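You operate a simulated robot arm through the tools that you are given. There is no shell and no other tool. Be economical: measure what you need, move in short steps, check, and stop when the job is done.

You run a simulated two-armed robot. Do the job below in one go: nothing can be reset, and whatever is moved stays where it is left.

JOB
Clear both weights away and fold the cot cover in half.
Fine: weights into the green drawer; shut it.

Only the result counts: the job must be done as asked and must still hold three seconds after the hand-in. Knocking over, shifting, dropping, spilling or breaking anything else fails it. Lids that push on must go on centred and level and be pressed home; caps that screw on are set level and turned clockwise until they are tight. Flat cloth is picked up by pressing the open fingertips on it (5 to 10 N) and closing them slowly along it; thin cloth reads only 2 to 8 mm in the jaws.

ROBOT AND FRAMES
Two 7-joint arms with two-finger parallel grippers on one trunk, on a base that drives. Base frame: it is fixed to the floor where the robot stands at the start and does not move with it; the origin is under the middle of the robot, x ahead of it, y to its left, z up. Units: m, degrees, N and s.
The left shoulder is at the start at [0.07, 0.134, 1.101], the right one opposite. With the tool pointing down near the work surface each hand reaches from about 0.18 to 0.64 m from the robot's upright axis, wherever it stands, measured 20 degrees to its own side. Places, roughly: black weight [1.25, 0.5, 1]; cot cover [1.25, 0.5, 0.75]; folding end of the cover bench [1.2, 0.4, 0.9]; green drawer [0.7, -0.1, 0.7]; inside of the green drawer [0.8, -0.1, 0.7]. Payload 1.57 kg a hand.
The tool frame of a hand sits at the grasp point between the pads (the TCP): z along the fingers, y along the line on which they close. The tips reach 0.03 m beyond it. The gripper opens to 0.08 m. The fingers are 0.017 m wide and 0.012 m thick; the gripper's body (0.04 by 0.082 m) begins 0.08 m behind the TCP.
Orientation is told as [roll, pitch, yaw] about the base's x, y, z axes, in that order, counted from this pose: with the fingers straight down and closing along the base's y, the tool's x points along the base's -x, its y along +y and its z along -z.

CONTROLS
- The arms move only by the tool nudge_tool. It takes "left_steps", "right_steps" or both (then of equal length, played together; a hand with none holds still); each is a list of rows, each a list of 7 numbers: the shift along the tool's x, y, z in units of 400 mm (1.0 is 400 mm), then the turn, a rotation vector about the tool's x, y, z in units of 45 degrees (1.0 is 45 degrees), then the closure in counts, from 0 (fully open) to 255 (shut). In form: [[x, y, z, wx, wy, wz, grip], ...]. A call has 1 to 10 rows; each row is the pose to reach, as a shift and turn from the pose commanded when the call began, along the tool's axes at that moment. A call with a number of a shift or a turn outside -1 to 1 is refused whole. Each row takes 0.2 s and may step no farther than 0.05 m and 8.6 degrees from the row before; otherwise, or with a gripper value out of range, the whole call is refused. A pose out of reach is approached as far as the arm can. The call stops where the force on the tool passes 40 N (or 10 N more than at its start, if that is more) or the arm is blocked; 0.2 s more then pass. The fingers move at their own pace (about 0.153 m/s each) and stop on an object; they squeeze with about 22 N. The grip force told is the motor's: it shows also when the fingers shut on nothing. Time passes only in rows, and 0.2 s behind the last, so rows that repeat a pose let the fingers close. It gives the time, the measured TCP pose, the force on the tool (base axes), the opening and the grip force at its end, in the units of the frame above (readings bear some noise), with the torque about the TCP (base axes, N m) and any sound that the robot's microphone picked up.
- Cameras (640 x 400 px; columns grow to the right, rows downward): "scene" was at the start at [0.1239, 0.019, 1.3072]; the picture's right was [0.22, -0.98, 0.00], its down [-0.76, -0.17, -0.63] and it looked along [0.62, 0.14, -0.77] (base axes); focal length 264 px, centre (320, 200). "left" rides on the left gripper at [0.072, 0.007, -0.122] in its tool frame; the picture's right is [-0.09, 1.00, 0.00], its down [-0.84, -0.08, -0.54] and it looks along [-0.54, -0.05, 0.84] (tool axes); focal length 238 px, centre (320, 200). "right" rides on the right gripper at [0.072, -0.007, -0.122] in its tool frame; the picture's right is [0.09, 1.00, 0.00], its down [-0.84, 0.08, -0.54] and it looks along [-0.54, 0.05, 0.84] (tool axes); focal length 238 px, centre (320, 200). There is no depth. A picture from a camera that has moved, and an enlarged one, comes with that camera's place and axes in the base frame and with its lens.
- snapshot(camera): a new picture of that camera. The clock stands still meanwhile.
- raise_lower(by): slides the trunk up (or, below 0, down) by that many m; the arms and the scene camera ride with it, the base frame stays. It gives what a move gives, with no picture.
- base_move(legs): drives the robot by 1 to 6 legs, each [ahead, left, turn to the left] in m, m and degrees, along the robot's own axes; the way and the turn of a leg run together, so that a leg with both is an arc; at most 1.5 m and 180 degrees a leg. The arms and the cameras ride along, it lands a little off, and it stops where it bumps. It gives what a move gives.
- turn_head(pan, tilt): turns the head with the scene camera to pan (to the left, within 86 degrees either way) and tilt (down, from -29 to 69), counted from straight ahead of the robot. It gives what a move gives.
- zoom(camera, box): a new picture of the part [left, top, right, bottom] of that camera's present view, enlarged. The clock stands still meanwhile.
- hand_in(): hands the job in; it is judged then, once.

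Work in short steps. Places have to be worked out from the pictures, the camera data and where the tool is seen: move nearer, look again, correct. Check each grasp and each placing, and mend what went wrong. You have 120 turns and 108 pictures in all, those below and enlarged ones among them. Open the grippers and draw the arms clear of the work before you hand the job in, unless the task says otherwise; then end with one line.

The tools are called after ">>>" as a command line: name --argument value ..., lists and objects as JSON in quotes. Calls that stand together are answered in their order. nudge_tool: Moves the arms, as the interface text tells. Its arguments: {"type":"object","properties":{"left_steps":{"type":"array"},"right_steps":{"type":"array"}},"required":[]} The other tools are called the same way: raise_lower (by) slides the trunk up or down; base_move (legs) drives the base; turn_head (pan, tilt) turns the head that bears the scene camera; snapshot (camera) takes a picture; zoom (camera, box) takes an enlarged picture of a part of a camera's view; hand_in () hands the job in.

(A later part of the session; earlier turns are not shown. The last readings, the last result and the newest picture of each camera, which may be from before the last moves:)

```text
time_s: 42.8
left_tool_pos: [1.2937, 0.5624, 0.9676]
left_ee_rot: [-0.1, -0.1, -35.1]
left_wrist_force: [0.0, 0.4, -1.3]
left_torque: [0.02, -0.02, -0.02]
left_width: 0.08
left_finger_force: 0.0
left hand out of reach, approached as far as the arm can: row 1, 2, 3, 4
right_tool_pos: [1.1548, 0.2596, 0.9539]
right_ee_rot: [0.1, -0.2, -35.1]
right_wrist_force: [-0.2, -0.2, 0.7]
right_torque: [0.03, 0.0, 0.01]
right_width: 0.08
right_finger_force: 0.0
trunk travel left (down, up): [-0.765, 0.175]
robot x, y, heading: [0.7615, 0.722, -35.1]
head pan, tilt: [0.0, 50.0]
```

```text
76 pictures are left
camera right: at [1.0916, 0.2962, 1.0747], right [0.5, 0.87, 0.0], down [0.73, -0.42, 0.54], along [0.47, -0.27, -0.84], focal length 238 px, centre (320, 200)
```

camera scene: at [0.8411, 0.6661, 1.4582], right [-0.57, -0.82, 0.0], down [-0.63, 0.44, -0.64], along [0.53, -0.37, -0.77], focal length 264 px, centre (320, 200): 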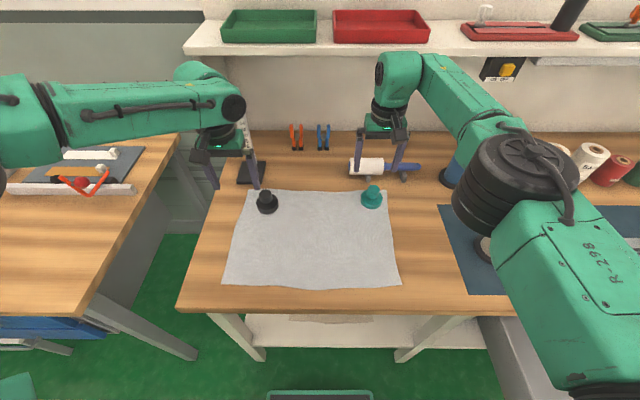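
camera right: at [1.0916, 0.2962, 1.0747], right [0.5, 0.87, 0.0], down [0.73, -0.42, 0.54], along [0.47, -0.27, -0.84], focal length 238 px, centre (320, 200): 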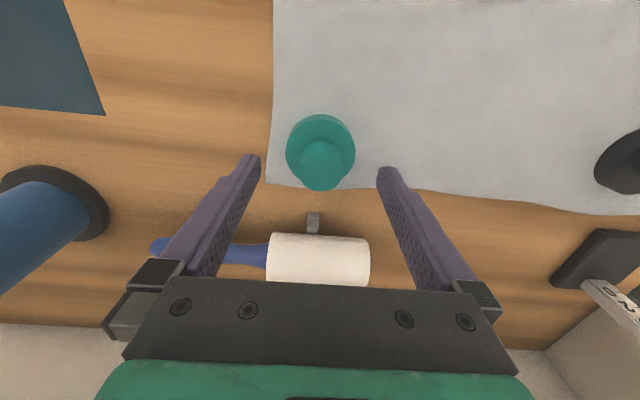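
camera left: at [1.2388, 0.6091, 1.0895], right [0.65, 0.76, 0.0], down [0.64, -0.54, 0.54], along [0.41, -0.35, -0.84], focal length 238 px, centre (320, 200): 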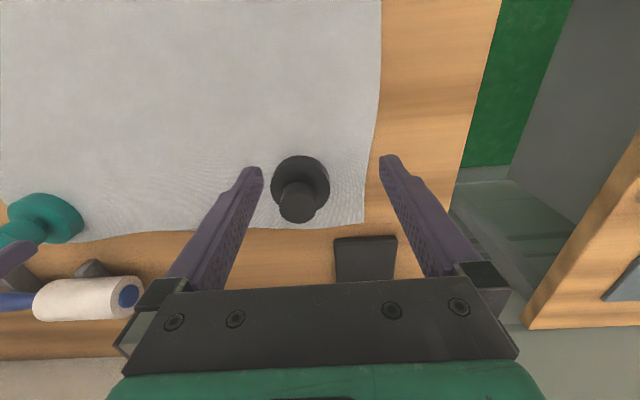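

The right hand is centred on the teal knob; the left is short because of reach. I lower the trunk 3 cm, which puts the right hand at grasp height, and close the right hand.

>>> raise_lower --by -0.03

>>> nudge_tool --right_steps '[[0, 0, 0.005, 0, 0, 0, 80], [0, 0, 0.005, 0, 0, 0, 160], [0, 0, 0.005, 0, 0, 0, 255], [0, 0, 0.005, 0, 0, 0, 255]]'

>>> snapshot --camera "right"

```text
time_s: 43.6
left_tool_pos: [1.2917, 0.5619, 0.9386]
left_ee_rot: [0.0, -0.2, -35.1]
left_wrist_force: [-0.7, 1.7, 0.2]
left_torque: [0.02, 0.0, 0.03]
left_width: 0.0801
left_finger_force: 0.1
right_tool_pos: [1.1534, 0.2611, 0.9256]
right_ee_rot: [0.1, -0.2, -35.1]
right_wrist_force: [-0.1, -0.2, 1.0]
right_torque: [-0.02, 0.01, 0.02]
right_width: 0.0802
right_finger_force: 0.0
trunk travel left (down, up): [-0.735, 0.205]
robot x, y, heading: [0.7596, 0.7215, -35.0]
head pan, tilt: [0.0, 50.0]
```

```text
time_s: 44.6
left_tool_pos: [1.2933, 0.5618, 0.9386]
left_ee_rot: [-0.2, -0.1, -35.0]
left_wrist_force: [0.4, -0.3, 0.4]
left_torque: [0.01, -0.01, 0.02]
left_width: 0.08
left_finger_force: 0.1
right_tool_pos: [1.1539, 0.2608, 0.9223]
right_ee_rot: [0.1, -0.2, -35.1]
right_wrist_force: [1.6, 0.9, -0.6]
right_torque: [0.05, -0.04, 0.0]
right_width: 0.0335
right_finger_force: 22.3
trunk travel left (down, up): [-0.735, 0.205]
robot x, y, heading: [0.7648, 0.7203, -35.2]
head pan, tilt: [0.0, 50.0]
```

```text
75 pictures are left
camera right: at [1.0919, 0.2962, 1.0431], right [0.5, 0.87, 0.0], down [0.73, -0.42, 0.54], along [0.47, -0.27, -0.84], focal length 238 px, centre (320, 200)
```

right: 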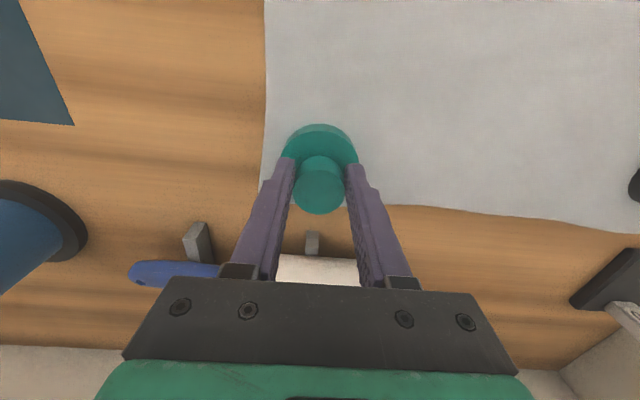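

Teal is gripped (33.5 mm). I lift it straight up 12 cm, and raise the left hand 6 cm to prepare for lowering the trunk.

>>> nudge_tool --right_steps '[[0, 0, -0.06, 0, 0, 0, 255], [0, 0, -0.12, 0, 0, 0, 255], [0, 0, -0.18, 0, 0, 0, 255], [0, 0, -0.24, 0, 0, 0, 255], [0, 0, -0.3, 0, 0, 0, 255], [0.1, 0, -0.35, 0, 0, 0, 255], [0.2, 0, -0.4, 0, 0, 0, 255]]' --left_steps '[[0, 0, -0.05, 0, 0, 0, 0], [0, 0, -0.1, 0, 0, 0, 0], [0, 0, -0.15, 0, 0, 0, 0], [0, 0, -0.15, 0, 0, 0, 0], [0, 0, -0.15, 0, 0, 0, 0], [0, 0, -0.15, 0, 0, 0, 0], [0, 0, -0.15, 0, 0, 0, 0]]'

>>> snapshot --camera "scene"

```text
time_s: 46.2
left_tool_pos: [1.2904, 0.5629, 0.9998]
left_ee_rot: [-0.1, -0.1, -35.1]
left_wrist_force: [-0.4, 0.3, -0.8]
left_torque: [-0.02, -0.01, 0.04]
left_width: 0.08
left_finger_force: 0.0
right_tool_pos: [1.0862, 0.3093, 1.0832]
right_ee_rot: [0.2, -0.4, -35.1]
right_wrist_force: [-0.2, -0.2, -4.3]
right_torque: [-0.02, 0.05, 0.0]
right_width: 0.0333
right_finger_force: 22.1
trunk travel left (down, up): [-0.735, 0.205]
robot x, y, heading: [0.7594, 0.7197, -35.0]
head pan, tilt: [0.0, 50.0]
```

```text
74 pictures are left
camera scene: at [0.8634, 0.6506, 1.3684], right [-0.57, -0.82, 0.0], down [-0.63, 0.44, -0.64], along [0.53, -0.37, -0.77], focal length 264 px, centre (320, 200)
```

scene: 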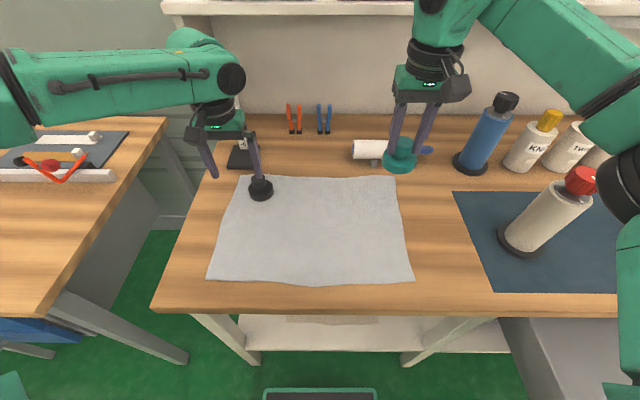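

Teal weight is held and clear of the cloth. I lower the trunk 6 cm to extend the left arm's reach, the right elbow being well away from the bottle.

>>> raise_lower --by -0.06

>>> nudge_tool --left_steps '[[-0.05, -0.03, -0.03, 0, 0, 0, 0], [-0.095, -0.0575, -0.05, 0, 0, 0, 0], [-0.095, -0.0575, -0.05, 0, 0, 0, 0]]'

>>> snapshot --camera "left"

```text
time_s: 47.2
left_tool_pos: [1.2922, 0.5609, 0.9377]
left_ee_rot: [-0.1, 0.0, -35.1]
left_wrist_force: [-0.8, 0.0, -0.2]
left_torque: [-0.03, -0.03, -0.02]
left_width: 0.0798
left_finger_force: 0.0
right_tool_pos: [1.0874, 0.3088, 1.0217]
right_ee_rot: [0.0, -0.2, -35.1]
right_wrist_force: [-0.1, -0.3, -4.2]
right_torque: [-0.01, 0.03, -0.05]
right_width: 0.0334
right_finger_force: 22.0
trunk travel left (down, up): [-0.675, 0.265]
robot x, y, heading: [0.7627, 0.727, -35.1]
head pan, tilt: [0.0, 50.0]
```

```text
time_s: 48.0
left_tool_pos: [1.2968, 0.5492, 0.9585]
left_ee_rot: [-0.2, -0.2, -35.1]
left_wrist_force: [-0.2, -0.5, 0.0]
left_torque: [0.01, 0.0, 0.0]
left_width: 0.0799
left_finger_force: 0.0
left hand out of reach, approached as far as the arm can: row 1, 2, 3
right_tool_pos: [1.0882, 0.3086, 1.0221]
right_ee_rot: [0.0, -0.1, -35.1]
right_wrist_force: [0.2, -0.1, -4.6]
right_torque: [0.01, 0.03, -0.03]
right_width: 0.0332
right_finger_force: 21.9
trunk travel left (down, up): [-0.675, 0.265]
robot x, y, heading: [0.7628, 0.7219, -34.9]
head pan, tilt: [0.0, 50.0]
```

```text
73 pictures are left
camera left: at [1.2431, 0.5955, 1.0796], right [0.65, 0.76, 0.0], down [0.64, -0.54, 0.54], along [0.41, -0.35, -0.84], focal length 238 px, centre (320, 200)
```

left: 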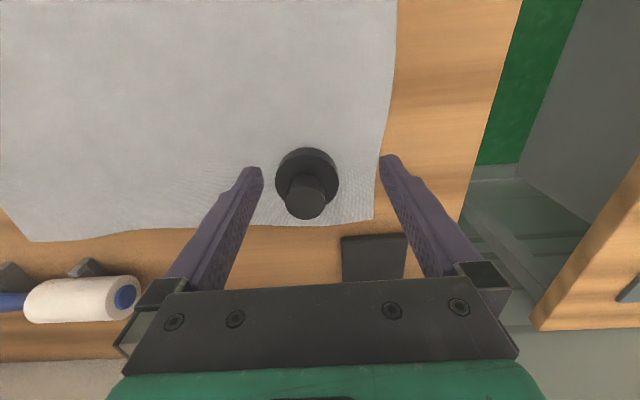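

The left arm is still ~3 cm short. Tilting the hand 12° forward draws the wrist back, which buys reach without harming the grip on the knob.

>>> nudge_tool --left_steps '[[0, 0, -0.02, 0, -0.14, 0, 0], [0, 0, -0.02, 0, -0.28, 0, 0], [-0.04, -0.018, -0.02, 0, -0.28, 0, 0], [-0.076, -0.036, -0.02, 0, -0.28, 0, 0], [-0.076, -0.036, -0.02, 0, -0.28, 0, 0]]'

>>> snapshot --camera "left"

```text
time_s: 49.2
left_tool_pos: [1.3143, 0.5186, 0.9667]
left_ee_rot: [-0.1, -12.8, -35.0]
left_wrist_force: [-0.4, 0.2, -0.3]
left_torque: [-0.01, 0.0, -0.01]
left_width: 0.0803
left_finger_force: 0.0
right_tool_pos: [1.0886, 0.3089, 1.0218]
right_ee_rot: [0.1, -0.3, -35.1]
right_wrist_force: [0.9, 0.0, -4.5]
right_torque: [0.03, -0.01, -0.04]
right_width: 0.0333
right_finger_force: 22.2
trunk travel left (down, up): [-0.675, 0.265]
robot x, y, heading: [0.7593, 0.7202, -34.9]
head pan, tilt: [0.0, 50.0]
```

```text
72 pictures are left
camera left: at [1.2393, 0.5803, 1.0684], right [0.65, 0.76, 0.02], down [0.53, -0.46, 0.71], along [0.55, -0.45, -0.7], focal length 238 px, centre (320, 200)
```

left: 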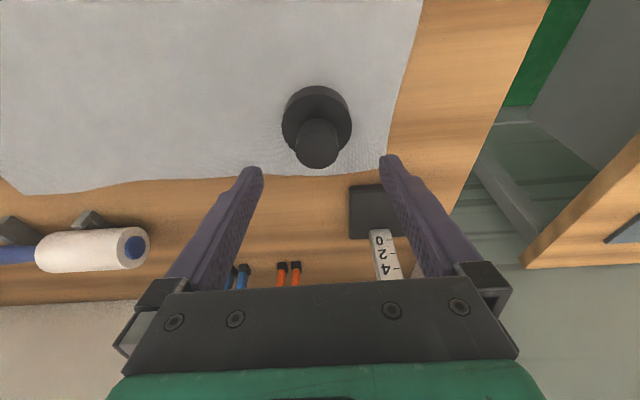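

The knob is now centred under the fingers. I descend 4 cm vertically and close.

>>> nudge_tool --left_steps '[[0.015, 0, 0.05, 0, 0, 0, 0], [0.031, 0, 0.1, 0, 0, 0, 0], [0.031, 0, 0.1, 0, 0, 0, 80], [0.031, 0, 0.1, 0, 0, 0, 160], [0.031, 0, 0.1, 0, 0, 0, 255], [0.031, 0, 0.1, 0, 0, 0, 255]]'

>>> snapshot --camera "left"

```text
time_s: 50.6
left_tool_pos: [1.3119, 0.5217, 0.9234]
left_ee_rot: [0.0, -12.7, -35.1]
left_wrist_force: [-1.3, 0.1, 0.1]
left_torque: [0.0, 0.07, -0.02]
left_width: 0.0333
left_finger_force: 22.1
right_tool_pos: [1.0882, 0.3076, 1.0217]
right_ee_rot: [0.1, -0.2, -35.0]
right_wrist_force: [-0.3, -0.6, -4.9]
right_torque: [0.02, 0.0, -0.02]
right_width: 0.0332
right_finger_force: 22.1
trunk travel left (down, up): [-0.675, 0.265]
robot x, y, heading: [0.7653, 0.7224, -34.8]
head pan, tilt: [0.0, 50.0]
```

```text
71 pictures are left
camera left: at [1.2371, 0.5827, 1.0264], right [0.65, 0.76, 0.02], down [0.53, -0.46, 0.71], along [0.55, -0.45, -0.7], focal length 238 px, centre (320, 200)
```

left: 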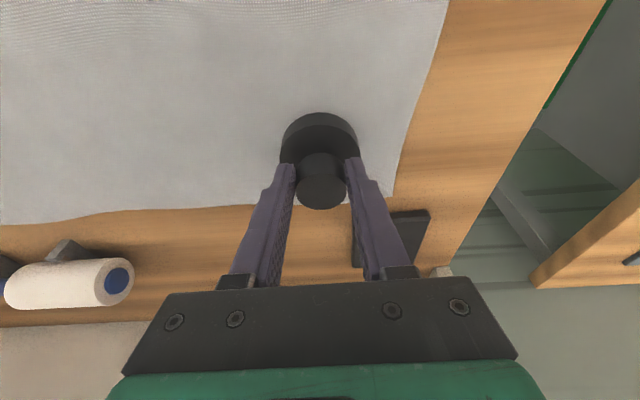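

Both are gripped. I raise the trunk 18 cm so both weights lift straight up.

>>> raise_lower --by 0.18

>>> snapshot --camera "scene"

```text
time_s: 52.6
left_tool_pos: [1.3148, 0.5211, 1.1031]
left_ee_rot: [-0.1, -12.5, -35.1]
left_wrist_force: [0.6, 0.4, -4.8]
left_torque: [0.04, 0.02, -0.01]
left_width: 0.0334
left_finger_force: 22.0
right_tool_pos: [1.0886, 0.308, 1.2019]
right_ee_rot: [0.1, -0.1, -35.1]
right_wrist_force: [0.2, -0.2, -3.3]
right_torque: [0.05, 0.02, -0.03]
right_width: 0.0332
right_finger_force: 21.8
trunk travel left (down, up): [-0.855, 0.085]
robot x, y, heading: [0.7603, 0.7194, -35.2]
head pan, tilt: [0.0, 50.0]
```

```text
70 pictures are left
camera scene: at [0.867, 0.6489, 1.488], right [-0.57, -0.82, 0.0], down [-0.63, 0.44, -0.64], along [0.53, -0.37, -0.77], focal length 264 px, centre (320, 200)
```

scene: 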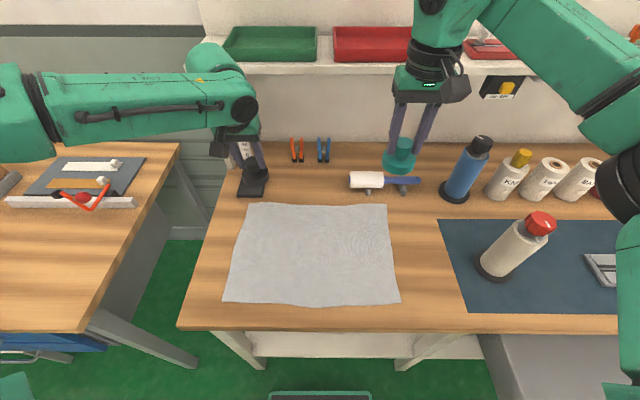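

The cloth lies flat and both weights are held. I back straight off, slide right to the drawer, and move up to it.

>>> base_move --legs '[[-0.42, 0, 0], [0, -0.69, 0], [0.1, 0, 0]]'

>>> turn_head --pan 0 --tilt 52

>>> snapshot --camera "scene"

```text
time_s: 59.3
left_tool_pos: [0.6493, 0.1506, 1.1065]
left_ee_rot: [-0.1, -12.9, -35.0]
left_wrist_force: [-1.1, 0.4, -4.6]
left_torque: [0.01, 0.07, 0.01]
left_width: 0.0335
left_finger_force: 21.2
right_tool_pos: [0.4246, -0.0652, 1.2057]
right_ee_rot: [0.1, -0.5, -34.8]
right_wrist_force: [-0.3, 0.9, -3.9]
right_torque: [0.02, 0.03, -0.01]
right_width: 0.0334
right_finger_force: 22.0
trunk travel left (down, up): [-0.855, 0.085]
robot x, y, heading: [0.1011, 0.3478, -34.8]
head pan, tilt: [0.0, 50.0]
```

```text
time_s: 59.9
left_tool_pos: [0.6515, 0.1489, 1.1047]
left_ee_rot: [-0.1, -12.8, -34.8]
left_wrist_force: [0.2, 0.4, -3.9]
left_torque: [0.03, 0.04, 0.01]
left_width: 0.0335
left_finger_force: 21.8
right_tool_pos: [0.4278, -0.0655, 1.2028]
right_ee_rot: [0.1, -0.2, -34.9]
right_wrist_force: [-0.6, 0.2, -4.0]
right_torque: [0.02, 0.04, 0.0]
right_width: 0.0332
right_finger_force: 22.6
trunk travel left (down, up): [-0.855, 0.085]
robot x, y, heading: [0.1014, 0.3439, -34.7]
head pan, tilt: [0.0, 52.0]
```

```text
69 pictures are left
camera scene: at [0.2025, 0.2764, 1.4857], right [-0.57, -0.82, 0.0], down [-0.65, 0.45, -0.62], along [0.51, -0.35, -0.79], focal length 264 px, centre (320, 200)
```

scene: 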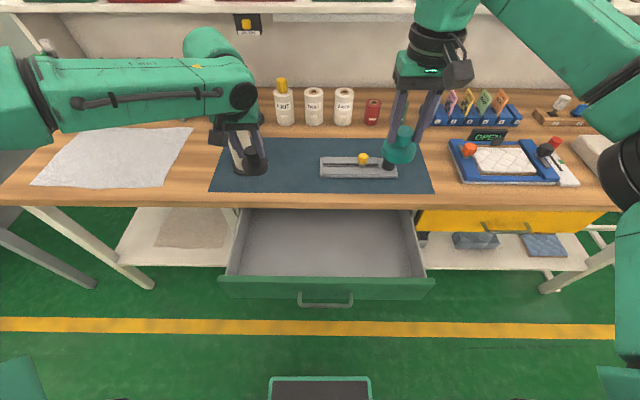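

Robot is before the drawer. I bring both hands back over the open drawer and level the left one.

>>> nudge_tool --left_steps '[[0.065, -0.042, -0.015, 0, 0.1, 0, 255], [0.13, -0.084, -0.03, 0, 0.2, 0, 255], [0.195, -0.125, -0.044, 0, 0.28, 0, 255], [0.195, -0.125, -0.044, 0, 0.28, 0, 255]]' --right_steps '[[0.014, 0.02, 0.05, 0, 0, 0, 255], [0.028, 0.04, 0.1, 0, 0, 0, 255], [0.042, 0.06, 0.15, 0, 0, 0, 255], [0.042, 0.06, 0.2, 0, 0, 0, 255]]'

>>> raise_lower --by -0.18

>>> snapshot --camera "scene"

```text
time_s: 60.9
left_tool_pos: [0.5593, 0.1521, 1.103]
left_ee_rot: [0.0, 0.0, -34.9]
left_wrist_force: [0.6, 0.1, -5.2]
left_torque: [0.01, 0.03, -0.01]
left_width: 0.0332
left_finger_force: 21.9
right_tool_pos: [0.4309, -0.036, 1.1208]
right_ee_rot: [0.1, 0.0, -34.8]
right_wrist_force: [0.5, -0.6, -4.2]
right_torque: [0.04, 0.03, 0.02]
right_width: 0.0335
right_finger_force: 21.7
trunk travel left (down, up): [-0.855, 0.085]
robot x, y, heading: [0.1007, 0.3474, -34.9]
head pan, tilt: [0.0, 52.0]
```

```text
time_s: 62.9
left_tool_pos: [0.5577, 0.1531, 0.9255]
left_ee_rot: [-0.1, 0.0, -34.9]
left_wrist_force: [0.4, -0.6, -3.4]
left_torque: [0.02, 0.0, -0.02]
left_width: 0.0334
left_finger_force: 21.8
right_tool_pos: [0.4298, -0.0364, 0.9407]
right_ee_rot: [0.1, -0.1, -34.9]
right_wrist_force: [-0.2, 0.2, -4.3]
right_torque: [0.02, 0.02, 0.03]
right_width: 0.0335
right_finger_force: 21.6
trunk travel left (down, up): [-0.675, 0.265]
robot x, y, heading: [0.0977, 0.3459, -34.8]
head pan, tilt: [0.0, 52.0]
```

```text
68 pictures are left
camera scene: at [0.2046, 0.2749, 1.3055], right [-0.57, -0.82, 0.0], down [-0.65, 0.45, -0.61], along [0.5, -0.35, -0.79], focal length 264 px, centre (320, 200)
```

scene: 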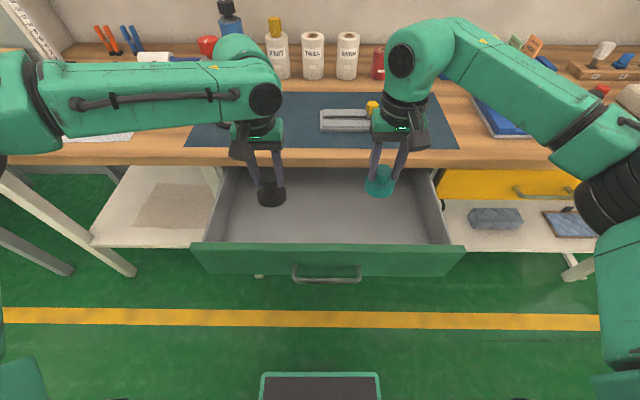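

Both weights hang over the drawer's inside. I lower the trunk 12 cm and then the arms gently until contact.

>>> raise_lower --by -0.12

>>> snapshot --camera "right"

>>> snapshot --camera "scene"

```text
time_s: 64.4
left_tool_pos: [0.5579, 0.1525, 0.8047]
left_ee_rot: [-0.1, -0.1, -34.9]
left_wrist_force: [-0.3, -0.2, -4.5]
left_torque: [0.0, 0.03, -0.02]
left_width: 0.0334
left_finger_force: 21.8
right_tool_pos: [0.4284, -0.0369, 0.821]
right_ee_rot: [0.1, 0.0, -34.9]
right_wrist_force: [0.5, -0.1, -5.5]
right_torque: [0.05, 0.04, 0.02]
right_width: 0.0334
right_finger_force: 21.9
trunk travel left (down, up): [-0.555, 0.385]
robot x, y, heading: [0.0993, 0.3455, -35.0]
head pan, tilt: [0.0, 52.0]
```

```text
67 pictures are left
camera right: at [0.3665, -0.0006, 0.9416], right [0.49, 0.87, 0.0], down [0.73, -0.42, 0.54], along [0.47, -0.27, -0.84], focal length 238 px, centre (320, 200)
```

right: 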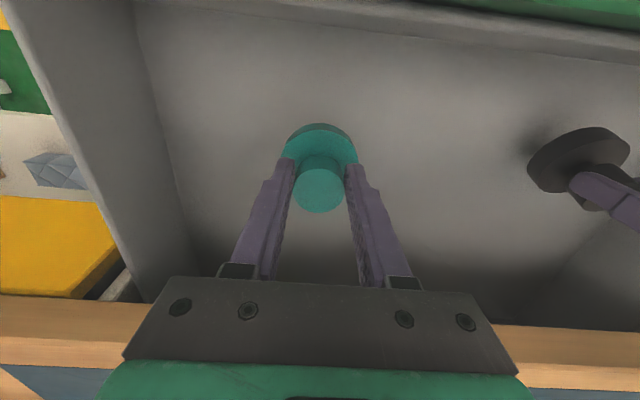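

```text
66 pictures are left
camera scene: at [0.2044, 0.2751, 1.1855], right [-0.57, -0.82, 0.0], down [-0.65, 0.45, -0.61], along [0.5, -0.35, -0.79], focal length 264 px, centre (320, 200)
```

scene: 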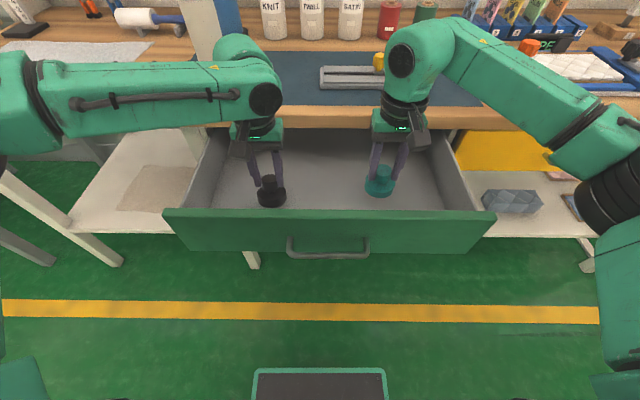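

I lower both in 5 mm steps.

>>> nudge_tool --left_steps '[[0, 0, 0.0125, 0, 0, 0, 255], [0, 0, 0.025, 0, 0, 0, 255], [0, 0, 0.0375, 0, 0, 0, 255], [0, 0, 0.05, 0, 0, 0, 255], [0, 0, 0.0625, 0, 0, 0, 255], [0, 0, 0.075, 0, 0, 0, 255]]' --right_steps '[[0, 0, 0.02, 0, 0, 0, 255], [0, 0, 0.04, 0, 0, 0, 255], [0, 0, 0.06, 0, 0, 0, 255], [0, 0, 0.08, 0, 0, 0, 255], [0, 0, 0.1, 0, 0, 0, 255], [0, 0, 0.115, 0, 0, 0, 255]]'

>>> snapshot --camera "right"

```text
time_s: 65.8
left_tool_pos: [0.5562, 0.1573, 0.7793]
left_ee_rot: [-0.3, -0.7, -34.8]
left_wrist_force: [1.4, 1.4, 12.5]
left_torque: [-0.19, -0.51, 0.02]
left_width: 0.0332
left_finger_force: 22.0
left hand out of reach, approached as far as the arm can: row 4, 5, 6
right_tool_pos: [0.4287, -0.0343, 0.7756]
right_ee_rot: [0.1, -0.2, -34.8]
right_wrist_force: [0.2, 0.7, -4.9]
right_torque: [0.05, 0.05, 0.01]
right_width: 0.0334
right_finger_force: 21.7
trunk travel left (down, up): [-0.555, 0.385]
robot x, y, heading: [0.0979, 0.3425, -35.0]
head pan, tilt: [0.0, 52.0]
```

```text
65 pictures are left
camera right: at [0.3653, 0.0005, 0.8972], right [0.49, 0.87, 0.0], down [0.73, -0.41, 0.55], along [0.48, -0.27, -0.84], focal length 238 px, centre (320, 200)
```

right: 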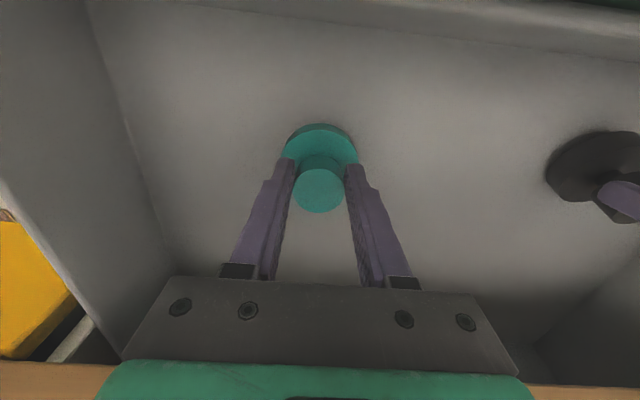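

Left touched the floor (z≈0.71), but that weight was gripped with a 12.8° tilt, so I lift slightly, restore that tilt to set it level, and lower the right the last few mm.

>>> nudge_tool --left_steps '[[0, 0, -0.03, 0, 0, 0, 255], [0, 0, -0.03, 0, -0.14, 0, 255], [0, 0, -0.03, 0, -0.28, 0, 255], [0, 0, -0.03, 0, -0.28, 0, 255]]' --right_steps '[[0, 0, 0.005, 0, 0, 0, 255], [0, 0, 0.01, 0, 0, 0, 255], [0, 0, 0.015, 0, 0, 0, 255], [0, 0, 0.015, 0, 0, 0, 255]]'

```text
time_s: 66.8
left_tool_pos: [0.5578, 0.158, 0.7883]
left_ee_rot: [-0.2, -12.7, -34.8]
left_wrist_force: [0.1, 1.1, -4.3]
left_torque: [0.04, 0.02, 0.03]
left_width: 0.0335
left_finger_force: 22.2
right_tool_pos: [0.4291, -0.0346, 0.7678]
right_ee_rot: [0.1, -0.1, -34.8]
right_wrist_force: [0.4, 0.1, -3.1]
right_torque: [-0.02, 0.01, 0.0]
right_width: 0.0335
right_finger_force: 21.6
trunk travel left (down, up): [-0.555, 0.385]
robot x, y, heading: [0.1042, 0.3439, -35.0]
head pan, tilt: [0.0, 52.0]
```

Continue lowering in small steps.

>>> nudge_tool --left_steps '[[0.004, 0, 0.018, 0, 0, 0, 255], [0.008, 0, 0.034, 0, 0, 0, 255], [0.01, 0, 0.044, 0, 0, 0, 255], [0.011, 0, 0.049, 0, 0, 0, 255]]' --right_steps '[[0, 0, 0.004, 0, 0, 0, 255], [0, 0, 0.008, 0, 0, 0, 255], [0, 0, 0.012, 0, 0, 0, 255], [0, 0, 0.012, 0, 0, 0, 255]]'

```text
time_s: 67.8
left_tool_pos: [0.556, 0.1588, 0.7717]
left_ee_rot: [-0.2, -13.0, -34.8]
left_wrist_force: [-2.5, 4.3, 9.9]
left_torque: [-0.02, -0.31, 0.07]
left_width: 0.0333
left_finger_force: 22.0
right_tool_pos: [0.4271, -0.0349, 0.7674]
right_ee_rot: [0.1, -0.5, -35.0]
right_wrist_force: [3.4, -3.7, 8.9]
right_torque: [-0.17, 0.07, 0.07]
right_width: 0.0333
right_finger_force: 21.8
trunk travel left (down, up): [-0.555, 0.385]
robot x, y, heading: [0.1011, 0.3451, -34.7]
head pan, tilt: [0.0, 52.0]
```

Both rest on the floor of the drawer. I open both hands and raise the trunk.

>>> nudge_tool --left_steps '[[0, 0, 0, 0, 0, 0, 120], [0, 0, 0, 0, 0, 0, 40], [0, 0, 0, 0, 0, 0, 0]]' --right_steps '[[0, 0, 0, 0, 0, 0, 120], [0, 0, 0, 0, 0, 0, 40], [0, 0, 0, 0, 0, 0, 0]]'

>>> raise_lower --by 0.16

>>> snapshot --camera "scene"

```text
time_s: 68.6
left_tool_pos: [0.5556, 0.1579, 0.7676]
left_ee_rot: [-0.1, -12.7, -34.9]
left_wrist_force: [1.2, 0.0, 0.3]
left_torque: [0.0, 0.01, -0.05]
left_width: 0.0804
left_finger_force: 0.1
right_tool_pos: [0.429, -0.0361, 0.7657]
right_ee_rot: [0.1, -0.3, -34.9]
right_wrist_force: [0.4, -0.6, 0.2]
right_torque: [-0.01, 0.05, -0.01]
right_width: 0.08
right_finger_force: 0.1
trunk travel left (down, up): [-0.555, 0.385]
robot x, y, heading: [0.0989, 0.3438, -35.0]
head pan, tilt: [0.0, 52.0]
```

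```text
time_s: 70.5
left_tool_pos: [0.5561, 0.1582, 0.9286]
left_ee_rot: [-0.1, -12.7, -34.9]
left_wrist_force: [-0.7, 0.3, -0.5]
left_torque: [-0.02, 0.02, -0.02]
left_width: 0.0802
left_finger_force: 0.1
right_tool_pos: [0.4295, -0.0354, 0.9248]
right_ee_rot: [0.1, -0.2, -34.9]
right_wrist_force: [-0.1, -0.5, 0.1]
right_torque: [-0.02, 0.01, 0.0]
right_width: 0.0797
right_finger_force: 0.0
trunk travel left (down, up): [-0.715, 0.225]
robot x, y, heading: [0.1002, 0.3446, -35.1]
head pan, tilt: [0.0, 52.0]
```

```text
64 pictures are left
camera scene: at [0.2036, 0.2756, 1.3455], right [-0.57, -0.82, 0.0], down [-0.65, 0.45, -0.62], along [0.5, -0.35, -0.79], focal length 264 px, centre (320, 200)
```

scene: 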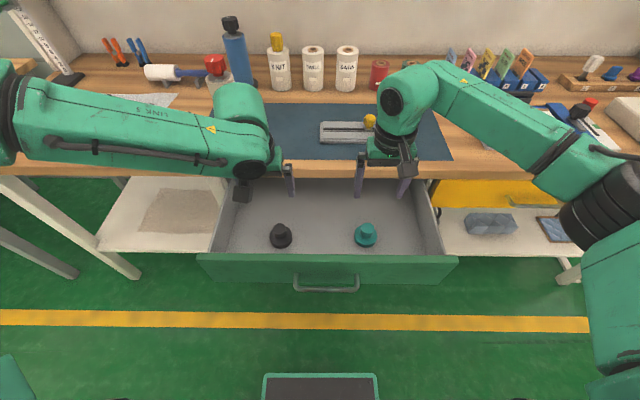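

Both weights stand upright in the drawer. Now to shut it: I pull the left hand back and up, back the robot off 0.2 m, and tilt the right hand forward with shut fingers.

>>> nudge_tool --left_steps '[[0.078, 0, -0.082, 0, 0.1, 0, 0], [0.155, 0, -0.164, 0, 0.2, 0, 0], [0.233, 0, -0.245, 0, 0.28, 0, 0], [0.31, 0, -0.327, 0, 0.28, 0, 0], [0.31, 0, -0.327, 0, 0.28, 0, 0]]' --right_steps '[[0, 0, 0, 0, 0, 0, 150], [0, 0, 0, 0, 0, 0, 255], [0, 0, 0, 0, 0, 0, 255], [0, 0, 0, 0, 0, 0, 255], [0, 0, 0, 0, 0, 0, 255]]'

>>> base_move --legs '[[-0.2, 0, 0]]'

>>> nudge_tool --right_steps '[[0, 0, 0, 0, -0.19, 0, 255], [0, 0, 0, 0, -0.38, 0, 255], [0, 0, 0, 0, -0.57, 0, 255], [0, 0, 0, 0, -0.76, 0, 255], [0, 0, 0, 0, -0.95, 0, 255]]'

>>> raise_lower --by -0.12

>>> snapshot --camera "scene"

```text
time_s: 71.7
left_tool_pos: [0.4343, 0.2435, 1.0281]
left_ee_rot: [-0.1, 0.1, -34.9]
left_wrist_force: [-0.1, -0.1, 0.7]
left_torque: [0.01, -0.01, 0.02]
left_width: 0.0802
left_finger_force: 0.1
right_tool_pos: [0.4298, -0.0358, 0.9239]
right_ee_rot: [0.1, -0.1, -34.9]
right_wrist_force: [-0.4, 0.4, -0.4]
right_torque: [0.02, 0.01, -0.01]
right_width: 0.0
right_finger_force: 21.1
trunk travel left (down, up): [-0.715, 0.225]
robot x, y, heading: [0.1019, 0.3447, -34.5]
head pan, tilt: [0.0, 52.0]
```

```text
time_s: 73.2
left_tool_pos: [0.2723, 0.3581, 1.0286]
left_ee_rot: [-0.1, -0.1, -34.8]
left_wrist_force: [-0.4, 0.3, 0.3]
left_torque: [0.01, -0.03, -0.04]
left_width: 0.0798
left_finger_force: 0.0
right_tool_pos: [0.2663, 0.0776, 0.9239]
right_ee_rot: [0.1, -0.1, -34.9]
right_wrist_force: [0.0, 0.0, -1.0]
right_torque: [0.01, 0.03, 0.01]
right_width: 0.0
right_finger_force: 21.1
trunk travel left (down, up): [-0.715, 0.225]
robot x, y, heading: [-0.0606, 0.4589, -34.8]
head pan, tilt: [0.0, 52.0]
```

```text
time_s: 74.4
left_tool_pos: [0.2694, 0.3586, 1.0284]
left_ee_rot: [-0.1, -0.2, -34.8]
left_wrist_force: [-0.3, -0.1, 0.7]
left_torque: [-0.01, -0.01, 0.04]
left_width: 0.0801
left_finger_force: 0.1
right_tool_pos: [0.2651, 0.0778, 0.9248]
right_ee_rot: [0.3, -43.1, -35.0]
right_wrist_force: [-0.1, 0.0, -0.7]
right_torque: [0.0, 0.0, -0.01]
right_width: 0.0002
right_finger_force: 21.2
trunk travel left (down, up): [-0.715, 0.225]
robot x, y, heading: [-0.0621, 0.4596, -34.7]
head pan, tilt: [0.0, 52.0]
```

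```text
time_s: 75.9
left_tool_pos: [0.2715, 0.3576, 0.9092]
left_ee_rot: [-0.1, -0.1, -34.9]
left_wrist_force: [0.7, -0.3, 0.2]
left_torque: [-0.01, 0.0, -0.01]
left_width: 0.0801
left_finger_force: 0.0
right_tool_pos: [0.2655, 0.0781, 0.8047]
right_ee_rot: [0.1, -43.0, -34.9]
right_wrist_force: [0.5, -0.1, -0.5]
right_torque: [0.0, -0.03, -0.02]
right_width: 0.0
right_finger_force: 21.1
trunk travel left (down, up): [-0.595, 0.345]
robot x, y, heading: [-0.0617, 0.4596, -34.5]
head pan, tilt: [0.0, 52.0]
```

```text
63 pictures are left
camera scene: at [0.0404, 0.3893, 1.2256], right [-0.57, -0.82, 0.0], down [-0.65, 0.45, -0.62], along [0.51, -0.35, -0.79], focal length 264 px, centre (320, 200)
```

scene: 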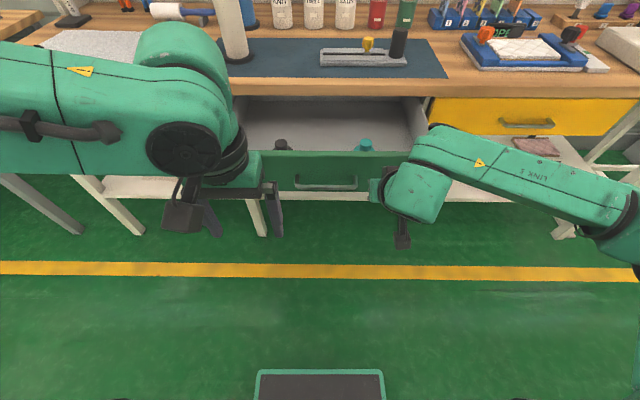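

Tips are ~7 cm in front of the drawer front, right of its handle. I drive 0.24 m ahead to push it most of the way.

>>> base_move --legs '[[0.12, 0, 0], [0.12, 0, 0]]'

>>> snapshot --camera "scene"

```text
time_s: 78.0
left_tool_pos: [0.4697, 0.2219, 0.9097]
left_ee_rot: [-0.2, -0.1, -34.8]
left_wrist_force: [-0.2, 0.2, -0.6]
left_torque: [-0.01, 0.03, -0.01]
left_width: 0.0801
left_finger_force: 0.0
right_tool_pos: [0.464, -0.058, 0.8051]
right_ee_rot: [0.1, -42.9, -34.8]
right_wrist_force: [0.4, -0.3, -0.2]
right_torque: [0.0, 0.02, -0.04]
right_width: 0.0
right_finger_force: 21.3
trunk travel left (down, up): [-0.595, 0.345]
robot x, y, heading: [0.1352, 0.322, -34.5]
head pan, tilt: [0.0, 52.0]
```

```text
62 pictures are left
camera scene: at [0.2389, 0.252, 1.2256], right [-0.57, -0.82, 0.0], down [-0.65, 0.45, -0.62], along [0.51, -0.35, -0.79], focal length 264 px, centre (320, 200)
```

scene: 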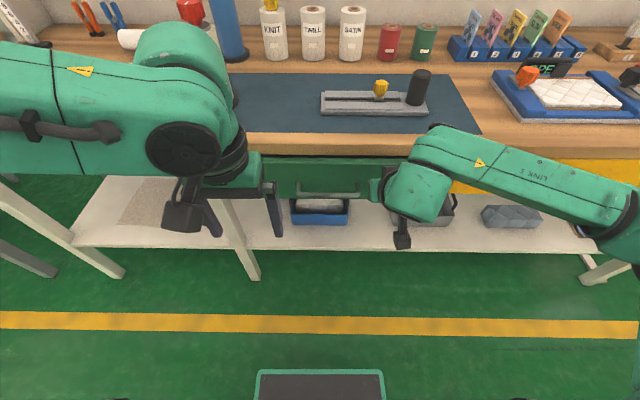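

The drawer is nearly shut; the arm pushes the remaining ~7 cm until it meets resistance.

>>> nudge_tool --right_steps '[[-0.037, 0, 0.034, 0, 0, 0, 255], [-0.073, 0, 0.068, 0, 0, 0, 255], [-0.095, 0, 0.089, 0, 0, 0, 255], [-0.11, 0, 0.102, 0, 0, 0, 255], [-0.12, 0, 0.112, 0, 0, 0, 255], [-0.13, 0, 0.121, 0, 0, 0, 255], [-0.139, 0, 0.13, 0, 0, 0, 255], [-0.148, 0, 0.138, 0, 0, 0, 255]]'

>>> snapshot --camera "scene"

```text
time_s: 79.2
left_tool_pos: [0.4649, 0.2234, 0.9102]
left_ee_rot: [-0.1, -0.4, -34.9]
left_wrist_force: [1.0, 0.8, 0.1]
left_torque: [-0.02, -0.02, 0.0]
left_width: 0.0797
left_finger_force: 0.1
right_tool_pos: [0.5083, -0.0863, 0.8015]
right_ee_rot: [0.2, -41.8, -34.6]
right_wrist_force: [-17.5, 11.7, 4.4]
right_torque: [0.19, 0.13, -0.06]
right_width: 0.0002
right_finger_force: 21.3
trunk travel left (down, up): [-0.595, 0.345]
robot x, y, heading: [0.1336, 0.3223, -34.6]
head pan, tilt: [0.0, 52.0]
stopped in row 5 (right hand): the force on the tool passed its limit at 46 N (the readings are from after the stop); the commanded pose is now the measured one
```

```text
61 pictures are left
camera scene: at [0.2336, 0.2553, 1.2264], right [-0.57, -0.82, 0.0], down [-0.64, 0.45, -0.62], along [0.51, -0.35, -0.79], focal length 264 px, centre (320, 200)
```

scene: 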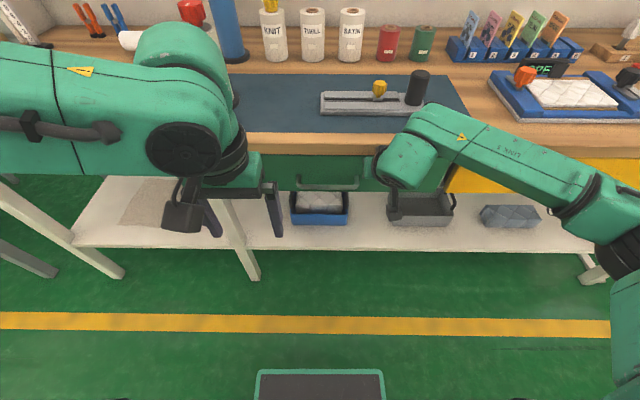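

It met a stop with the face near its original place. I draw the hand back and check the drawer front against its neighbour.

>>> nudge_tool --right_steps '[[0.05, 0, -0.06, 0, 0, 0, 255], [0.1, 0, -0.12, 0, 0, 0, 255], [0.15, 0, -0.18, 0, 0, 0, 255]]'

>>> base_move --legs '[[-0.25, 0, 0]]'

>>> zoom --camera "scene" --box '[160, 40, 480, 240]'

```text
time_s: 80.0
left_tool_pos: [0.4688, 0.2218, 0.9085]
left_ee_rot: [-0.1, -0.2, -34.7]
left_wrist_force: [-0.7, 0.8, -0.3]
left_torque: [0.01, -0.01, 0.0]
left_width: 0.0797
left_finger_force: 0.1
right_tool_pos: [0.4367, -0.0372, 0.8134]
right_ee_rot: [0.1, -41.9, -34.7]
right_wrist_force: [1.0, -0.2, 0.1]
right_torque: [0.0, 0.01, 0.02]
right_width: 0.0001
right_finger_force: 21.0
trunk travel left (down, up): [-0.595, 0.345]
robot x, y, heading: [0.1369, 0.3247, -35.0]
head pan, tilt: [0.0, 52.0]
```

```text
time_s: 81.8
left_tool_pos: [0.2639, 0.3644, 0.9088]
left_ee_rot: [-0.1, -0.1, -34.6]
left_wrist_force: [0.8, -0.3, 0.4]
left_torque: [-0.07, 0.02, -0.02]
left_width: 0.08
left_finger_force: 0.1
right_tool_pos: [0.2334, 0.1048, 0.8139]
right_ee_rot: [0.1, -41.9, -34.5]
right_wrist_force: [0.3, 0.2, -0.9]
right_torque: [0.02, 0.02, 0.04]
right_width: 0.0
right_finger_force: 21.5
trunk travel left (down, up): [-0.595, 0.345]
robot x, y, heading: [-0.0681, 0.4667, -34.7]
head pan, tilt: [0.0, 52.0]
```

```text
2.00 times, centred on (320, 140) of scene
camera zoom: at [0.0341, 0.394, 1.2256], right [-0.57, -0.82, 0.0], down [-0.65, 0.45, -0.62], along [0.51, -0.35, -0.79], focal length 528 px, centre (320, 320)
```

zoom: 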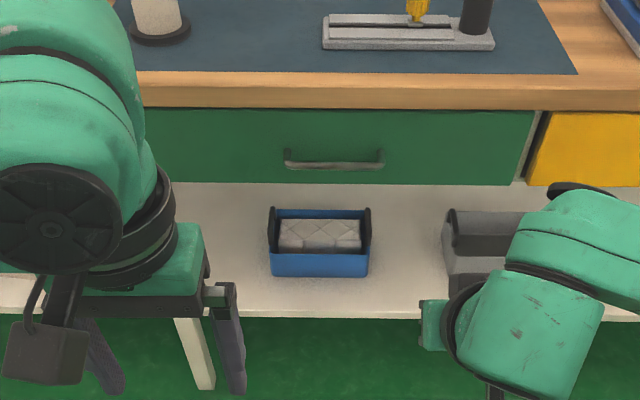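

The drawer is fully shut (handle back at 0.463 deep, flush). Now the cover: I straighten the right hand, raise the trunk, and return to the cloth.

>>> nudge_tool --right_steps '[[0, 0, 0, 0, 0.19, 0, 160], [0, 0, 0, 0, 0.38, 0, 160], [0, 0, 0, 0, 0.57, 0, 160], [0, 0, 0, 0, 0.76, 0, 160], [0, 0, 0, 0, 0.93, 0, 160]]' --left_steps '[[0, 0, 0, 0, 0, 0, 160], [0, 0, 0, 0, 0, 0, 160], [0, 0, 0, 0, 0, 0, 160], [0, 0, 0, 0, 0, 0, 160], [0, 0, 0, 0, 0, 0, 160]]'

>>> raise_lower --by 0.25

>>> base_move --legs '[[0, 0.7, 0], [0.38, 0, 0]]'

>>> turn_head --pan 0 --tilt 50

>>> snapshot --camera "scene"

```text
time_s: 83.0
left_tool_pos: [0.2644, 0.3641, 0.908]
left_ee_rot: [-0.1, 0.0, -34.6]
left_wrist_force: [-0.1, 0.4, -0.1]
left_torque: [-0.01, 0.04, 0.02]
left_width: 0.0298
left_finger_force: 0.1
right_tool_pos: [0.2349, 0.1048, 0.8122]
right_ee_rot: [0.1, 0.1, -34.4]
right_wrist_force: [-0.3, 0.1, 0.4]
right_torque: [-0.02, 0.01, 0.0]
right_width: 0.0299
right_finger_force: 0.1
trunk travel left (down, up): [-0.595, 0.345]
robot x, y, heading: [-0.0686, 0.4639, -34.7]
head pan, tilt: [0.0, 52.0]
```

```text
time_s: 85.6
left_tool_pos: [0.2653, 0.3637, 1.1575]
left_ee_rot: [-0.1, 0.1, -34.6]
left_wrist_force: [-1.1, -0.5, -0.7]
left_torque: [0.03, 0.02, 0.01]
left_width: 0.03
left_finger_force: 0.1
right_tool_pos: [0.2333, 0.1055, 1.0639]
right_ee_rot: [0.1, 0.0, -34.4]
right_wrist_force: [1.0, 0.3, -0.3]
right_torque: [0.01, 0.0, 0.0]
right_width: 0.0297
right_finger_force: 0.0
trunk travel left (down, up): [-0.845, 0.095]
robot x, y, heading: [-0.0683, 0.4637, -34.9]
head pan, tilt: [0.0, 52.0]
```

```text
time_s: 91.4
left_tool_pos: [0.9784, 0.7294, 1.1595]
left_ee_rot: [-0.1, -0.1, -34.9]
left_wrist_force: [-0.3, 0.1, 0.5]
left_torque: [-0.04, -0.05, 0.01]
left_width: 0.0299
left_finger_force: 0.1
right_tool_pos: [0.9459, 0.4703, 1.0638]
right_ee_rot: [0.1, -0.1, -34.7]
right_wrist_force: [-0.4, 0.1, -0.2]
right_torque: [-0.02, 0.02, -0.02]
right_width: 0.0298
right_finger_force: 0.0
trunk travel left (down, up): [-0.845, 0.095]
robot x, y, heading: [0.6472, 0.8287, -34.9]
head pan, tilt: [0.0, 52.0]
```

```text
time_s: 92.1
left_tool_pos: [0.9793, 0.7291, 1.1587]
left_ee_rot: [-0.1, -0.2, -34.9]
left_wrist_force: [0.3, 0.3, 0.2]
left_torque: [0.0, -0.02, 0.01]
left_width: 0.0297
left_finger_force: 0.2
right_tool_pos: [0.946, 0.4707, 1.0633]
right_ee_rot: [0.1, -0.1, -34.7]
right_wrist_force: [-0.1, -0.3, 0.2]
right_torque: [-0.02, -0.01, -0.02]
right_width: 0.0299
right_finger_force: 0.1
trunk travel left (down, up): [-0.845, 0.095]
robot x, y, heading: [0.6465, 0.8264, -34.9]
head pan, tilt: [0.0, 50.0]
```

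```text
59 pictures are left
camera scene: at [0.7497, 0.7591, 1.4783], right [-0.57, -0.82, 0.0], down [-0.63, 0.44, -0.64], along [0.53, -0.37, -0.77], focal length 264 px, centre (320, 200)
```

scene: 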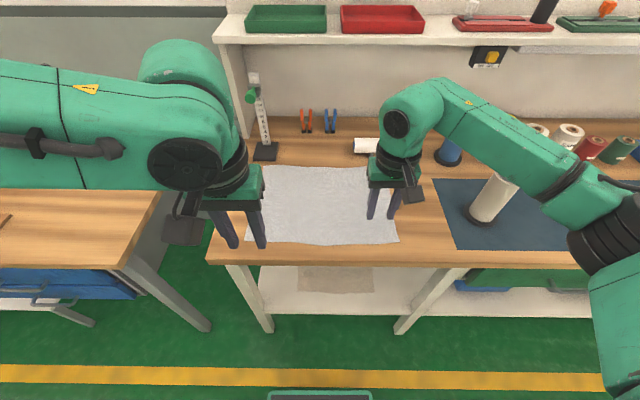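

I take a closer look to get the cloth corners.

>>> zoom --camera "scene" --box '[220, 140, 420, 265]'

```text
3.20 times, centred on (320, 202) of scene
camera zoom: at [0.7497, 0.7591, 1.4783], right [-0.57, -0.82, 0.0], down [-0.63, 0.44, -0.64], along [0.53, -0.37, -0.77], focal length 845 px, centre (320, 192)
```

zoom: 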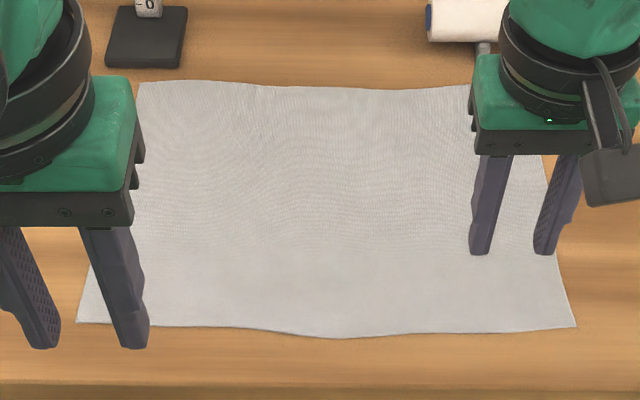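

Cloth: front corners at ≈(0.498, 0.205) and (0.493, −0.215) in robot axes (ahead, left), depth 0.295. I lower the trunk and bring both hands, tilted 15° forward, over points 2 cm in from the front edge and 3 cm from each side.

>>> raise_lower --by -0.12

>>> nudge_tool --left_steps '[[-0.089, 0.032, 0.0445, 0, -0.083, 0, 160], [-0.178, 0.064, 0.089, 0, -0.166, 0, 160], [-0.267, 0.096, 0.1335, 0, -0.25, 0, 160], [-0.356, 0.128, 0.178, 0, -0.333, 0, 160], [-0.445, 0.16, 0.2225, 0, -0.333, 0, 160], [-0.445, 0.16, 0.2225, 0, -0.333, 0, 160]]' --right_steps '[[-0.03, -0.03, -0.0175, 0, -0.083, 0, 160], [-0.06, -0.06, -0.0175, 0, -0.166, 0, 160], [-0.09, -0.09, -0.0175, 0, -0.25, 0, 160], [-0.12, -0.12, -0.0175, 0, -0.333, 0, 160], [-0.145, -0.1625, -0.0175, 0, -0.333, 0, 160], [-0.145, -0.1625, -0.0175, 0, -0.333, 0, 160]]'

>>> snapshot --camera "left"

>>> snapshot --camera "right"

>>> snapshot --camera "scene"

```text
time_s: 93.6
left_tool_pos: [0.9786, 0.7281, 1.0391]
left_ee_rot: [-0.1, -0.1, -35.0]
left_wrist_force: [0.4, -0.8, 0.4]
left_torque: [0.02, -0.03, 0.03]
left_width: 0.0295
left_finger_force: 0.0
right_tool_pos: [0.9483, 0.4703, 0.9435]
right_ee_rot: [0.1, 0.0, -34.6]
right_wrist_force: [-0.2, 0.3, 0.2]
right_torque: [0.01, 0.02, -0.02]
right_width: 0.0297
right_finger_force: 0.1
trunk travel left (down, up): [-0.725, 0.215]
robot x, y, heading: [0.647, 0.832, -34.9]
head pan, tilt: [0.0, 50.0]
```

```text
time_s: 95.0
left_tool_pos: [1.1608, 0.681, 0.9505]
left_ee_rot: [-0.1, -15.1, -34.8]
left_wrist_force: [0.6, 0.4, 0.7]
left_torque: [-0.05, 0.0, 0.02]
left_width: 0.0297
left_finger_force: 0.0
right_tool_pos: [0.9572, 0.3846, 0.9516]
right_ee_rot: [0.1, -15.2, -34.7]
right_wrist_force: [0.2, 0.4, 0.2]
right_torque: [-0.02, 0.02, 0.0]
right_width: 0.0295
right_finger_force: 0.1
trunk travel left (down, up): [-0.725, 0.215]
robot x, y, heading: [0.6489, 0.829, -34.9]
head pan, tilt: [0.0, 50.0]
```

```text
57 pictures are left
camera left: at [1.0818, 0.744, 1.0486], right [0.64, 0.77, 0.02], down [0.5, -0.44, 0.74], along [0.58, -0.47, -0.67], focal length 238 px, centre (320, 200)
```

left: 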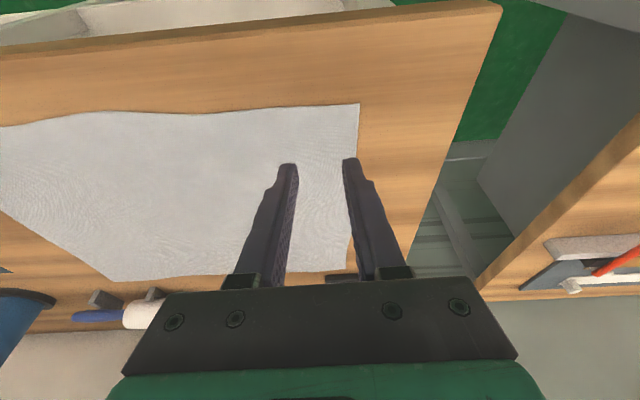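

```text
56 pictures are left
camera right: at [0.8704, 0.4361, 1.049], right [0.49, 0.87, -0.02], down [0.59, -0.32, 0.74], along [0.64, -0.38, -0.67], focal length 238 px, centre (320, 200)
```

right: 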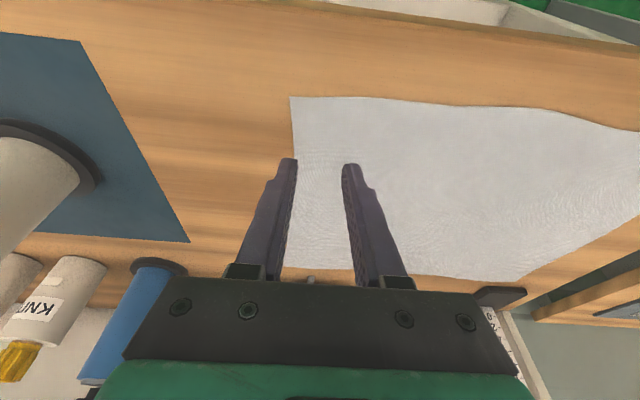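

```text
55 pictures are left
camera scene: at [0.7493, 0.7594, 1.3584], right [-0.57, -0.82, 0.0], down [-0.63, 0.44, -0.64], along [0.53, -0.37, -0.77], focal length 264 px, centre (320, 200)
```

scene: 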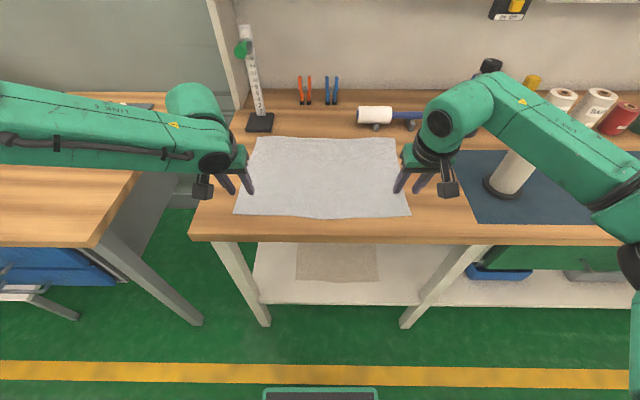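

Tips sit ~1.4/2.0 cm inside the front edge and ~3 cm from the sides: good. I descend 5 cm first.

>>> nudge_tool --left_steps '[[0.005, 0, 0.06, 0, 0, 0, 140], [0.0227, 0, 0.1234, 0, 0, 0, 140], [0.0227, 0, 0.1234, 0, 0, 0, 140]]' --right_steps '[[0.016, 0, 0.06, 0, 0, 0, 140], [0.0324, 0, 0.1208, 0, 0, 0, 140], [0.0324, 0, 0.1208, 0, 0, 0, 140]]'

```text
time_s: 95.8
left_tool_pos: [1.164, 0.6771, 0.8987]
left_ee_rot: [-0.1, -15.1, -34.9]
left_wrist_force: [0.2, -0.8, -0.8]
left_torque: [0.0, 0.01, -0.02]
left_width: 0.0362
left_finger_force: 0.0
right_tool_pos: [0.957, 0.3843, 0.9007]
right_ee_rot: [0.1, -15.0, -34.7]
right_wrist_force: [0.5, -0.5, -1.0]
right_torque: [0.0, 0.02, -0.02]
right_width: 0.0364
right_finger_force: 0.0
trunk travel left (down, up): [-0.725, 0.215]
robot x, y, heading: [0.6404, 0.8311, -34.8]
head pan, tilt: [0.0, 50.0]
```

Contact is expected in about 6–8 mm; I go on in 2–3 mm steps.

>>> nudge_tool --left_steps '[[0.0017, 0, 0.0065, 0, 0, 0, 140], [0.0035, 0, 0.013, 0, 0, 0, 140], [0.0052, 0, 0.0193, 0, 0, 0, 140], [0.0052, 0, 0.0193, 0, 0, 0, 140]]' --right_steps '[[0.0022, 0, 0.008, 0, 0, 0, 140], [0.0044, 0, 0.016, 0, 0, 0, 140], [0.0065, 0, 0.0242, 0, 0, 0, 140], [0.0065, 0, 0.0242, 0, 0, 0, 140]]'

```text
time_s: 96.8
left_tool_pos: [1.1638, 0.6762, 0.8929]
left_ee_rot: [-0.3, -15.3, -34.9]
left_wrist_force: [0.9, 0.2, 2.7]
left_torque: [0.01, -0.02, -0.01]
left_width: 0.0363
left_finger_force: 0.1
right_tool_pos: [0.9574, 0.3838, 0.8939]
right_ee_rot: [0.0, -15.4, -34.8]
right_wrist_force: [1.2, -2.6, 15.6]
right_torque: [-0.26, 0.07, 0.08]
right_width: 0.036
right_finger_force: 0.5
trunk travel left (down, up): [-0.725, 0.215]
robot x, y, heading: [0.6461, 0.8276, -34.9]
head pan, tilt: [0.0, 50.0]
```

Left 2.7 N, right 15.6 N: I trim both toward ~7 N.

>>> nudge_tool --left_steps '[[0.0008, 0, 0.0028, 0, 0, 0, 140], [0.0008, 0, 0.0028, 0, 0, 0, 140]]' --right_steps '[[-0.0012, 0, -0.0045, 0, 0, 0, 140], [-0.0012, 0, -0.0045, 0, 0, 0, 140]]'

```text
time_s: 97.4
left_tool_pos: [1.1631, 0.6767, 0.8917]
left_ee_rot: [-0.3, -15.4, -34.9]
left_wrist_force: [0.6, -0.1, 11.9]
left_torque: [0.12, -0.13, -0.03]
left_width: 0.0361
left_finger_force: 0.1
right_tool_pos: [0.9564, 0.3855, 0.8923]
right_ee_rot: [0.1, -15.2, -34.7]
right_wrist_force: [2.0, -1.9, 8.8]
right_torque: [-0.18, 0.01, 0.03]
right_width: 0.0362
right_finger_force: 0.1
trunk travel left (down, up): [-0.725, 0.215]
robot x, y, heading: [0.645, 0.8296, -34.5]
head pan, tilt: [0.0, 50.0]
```

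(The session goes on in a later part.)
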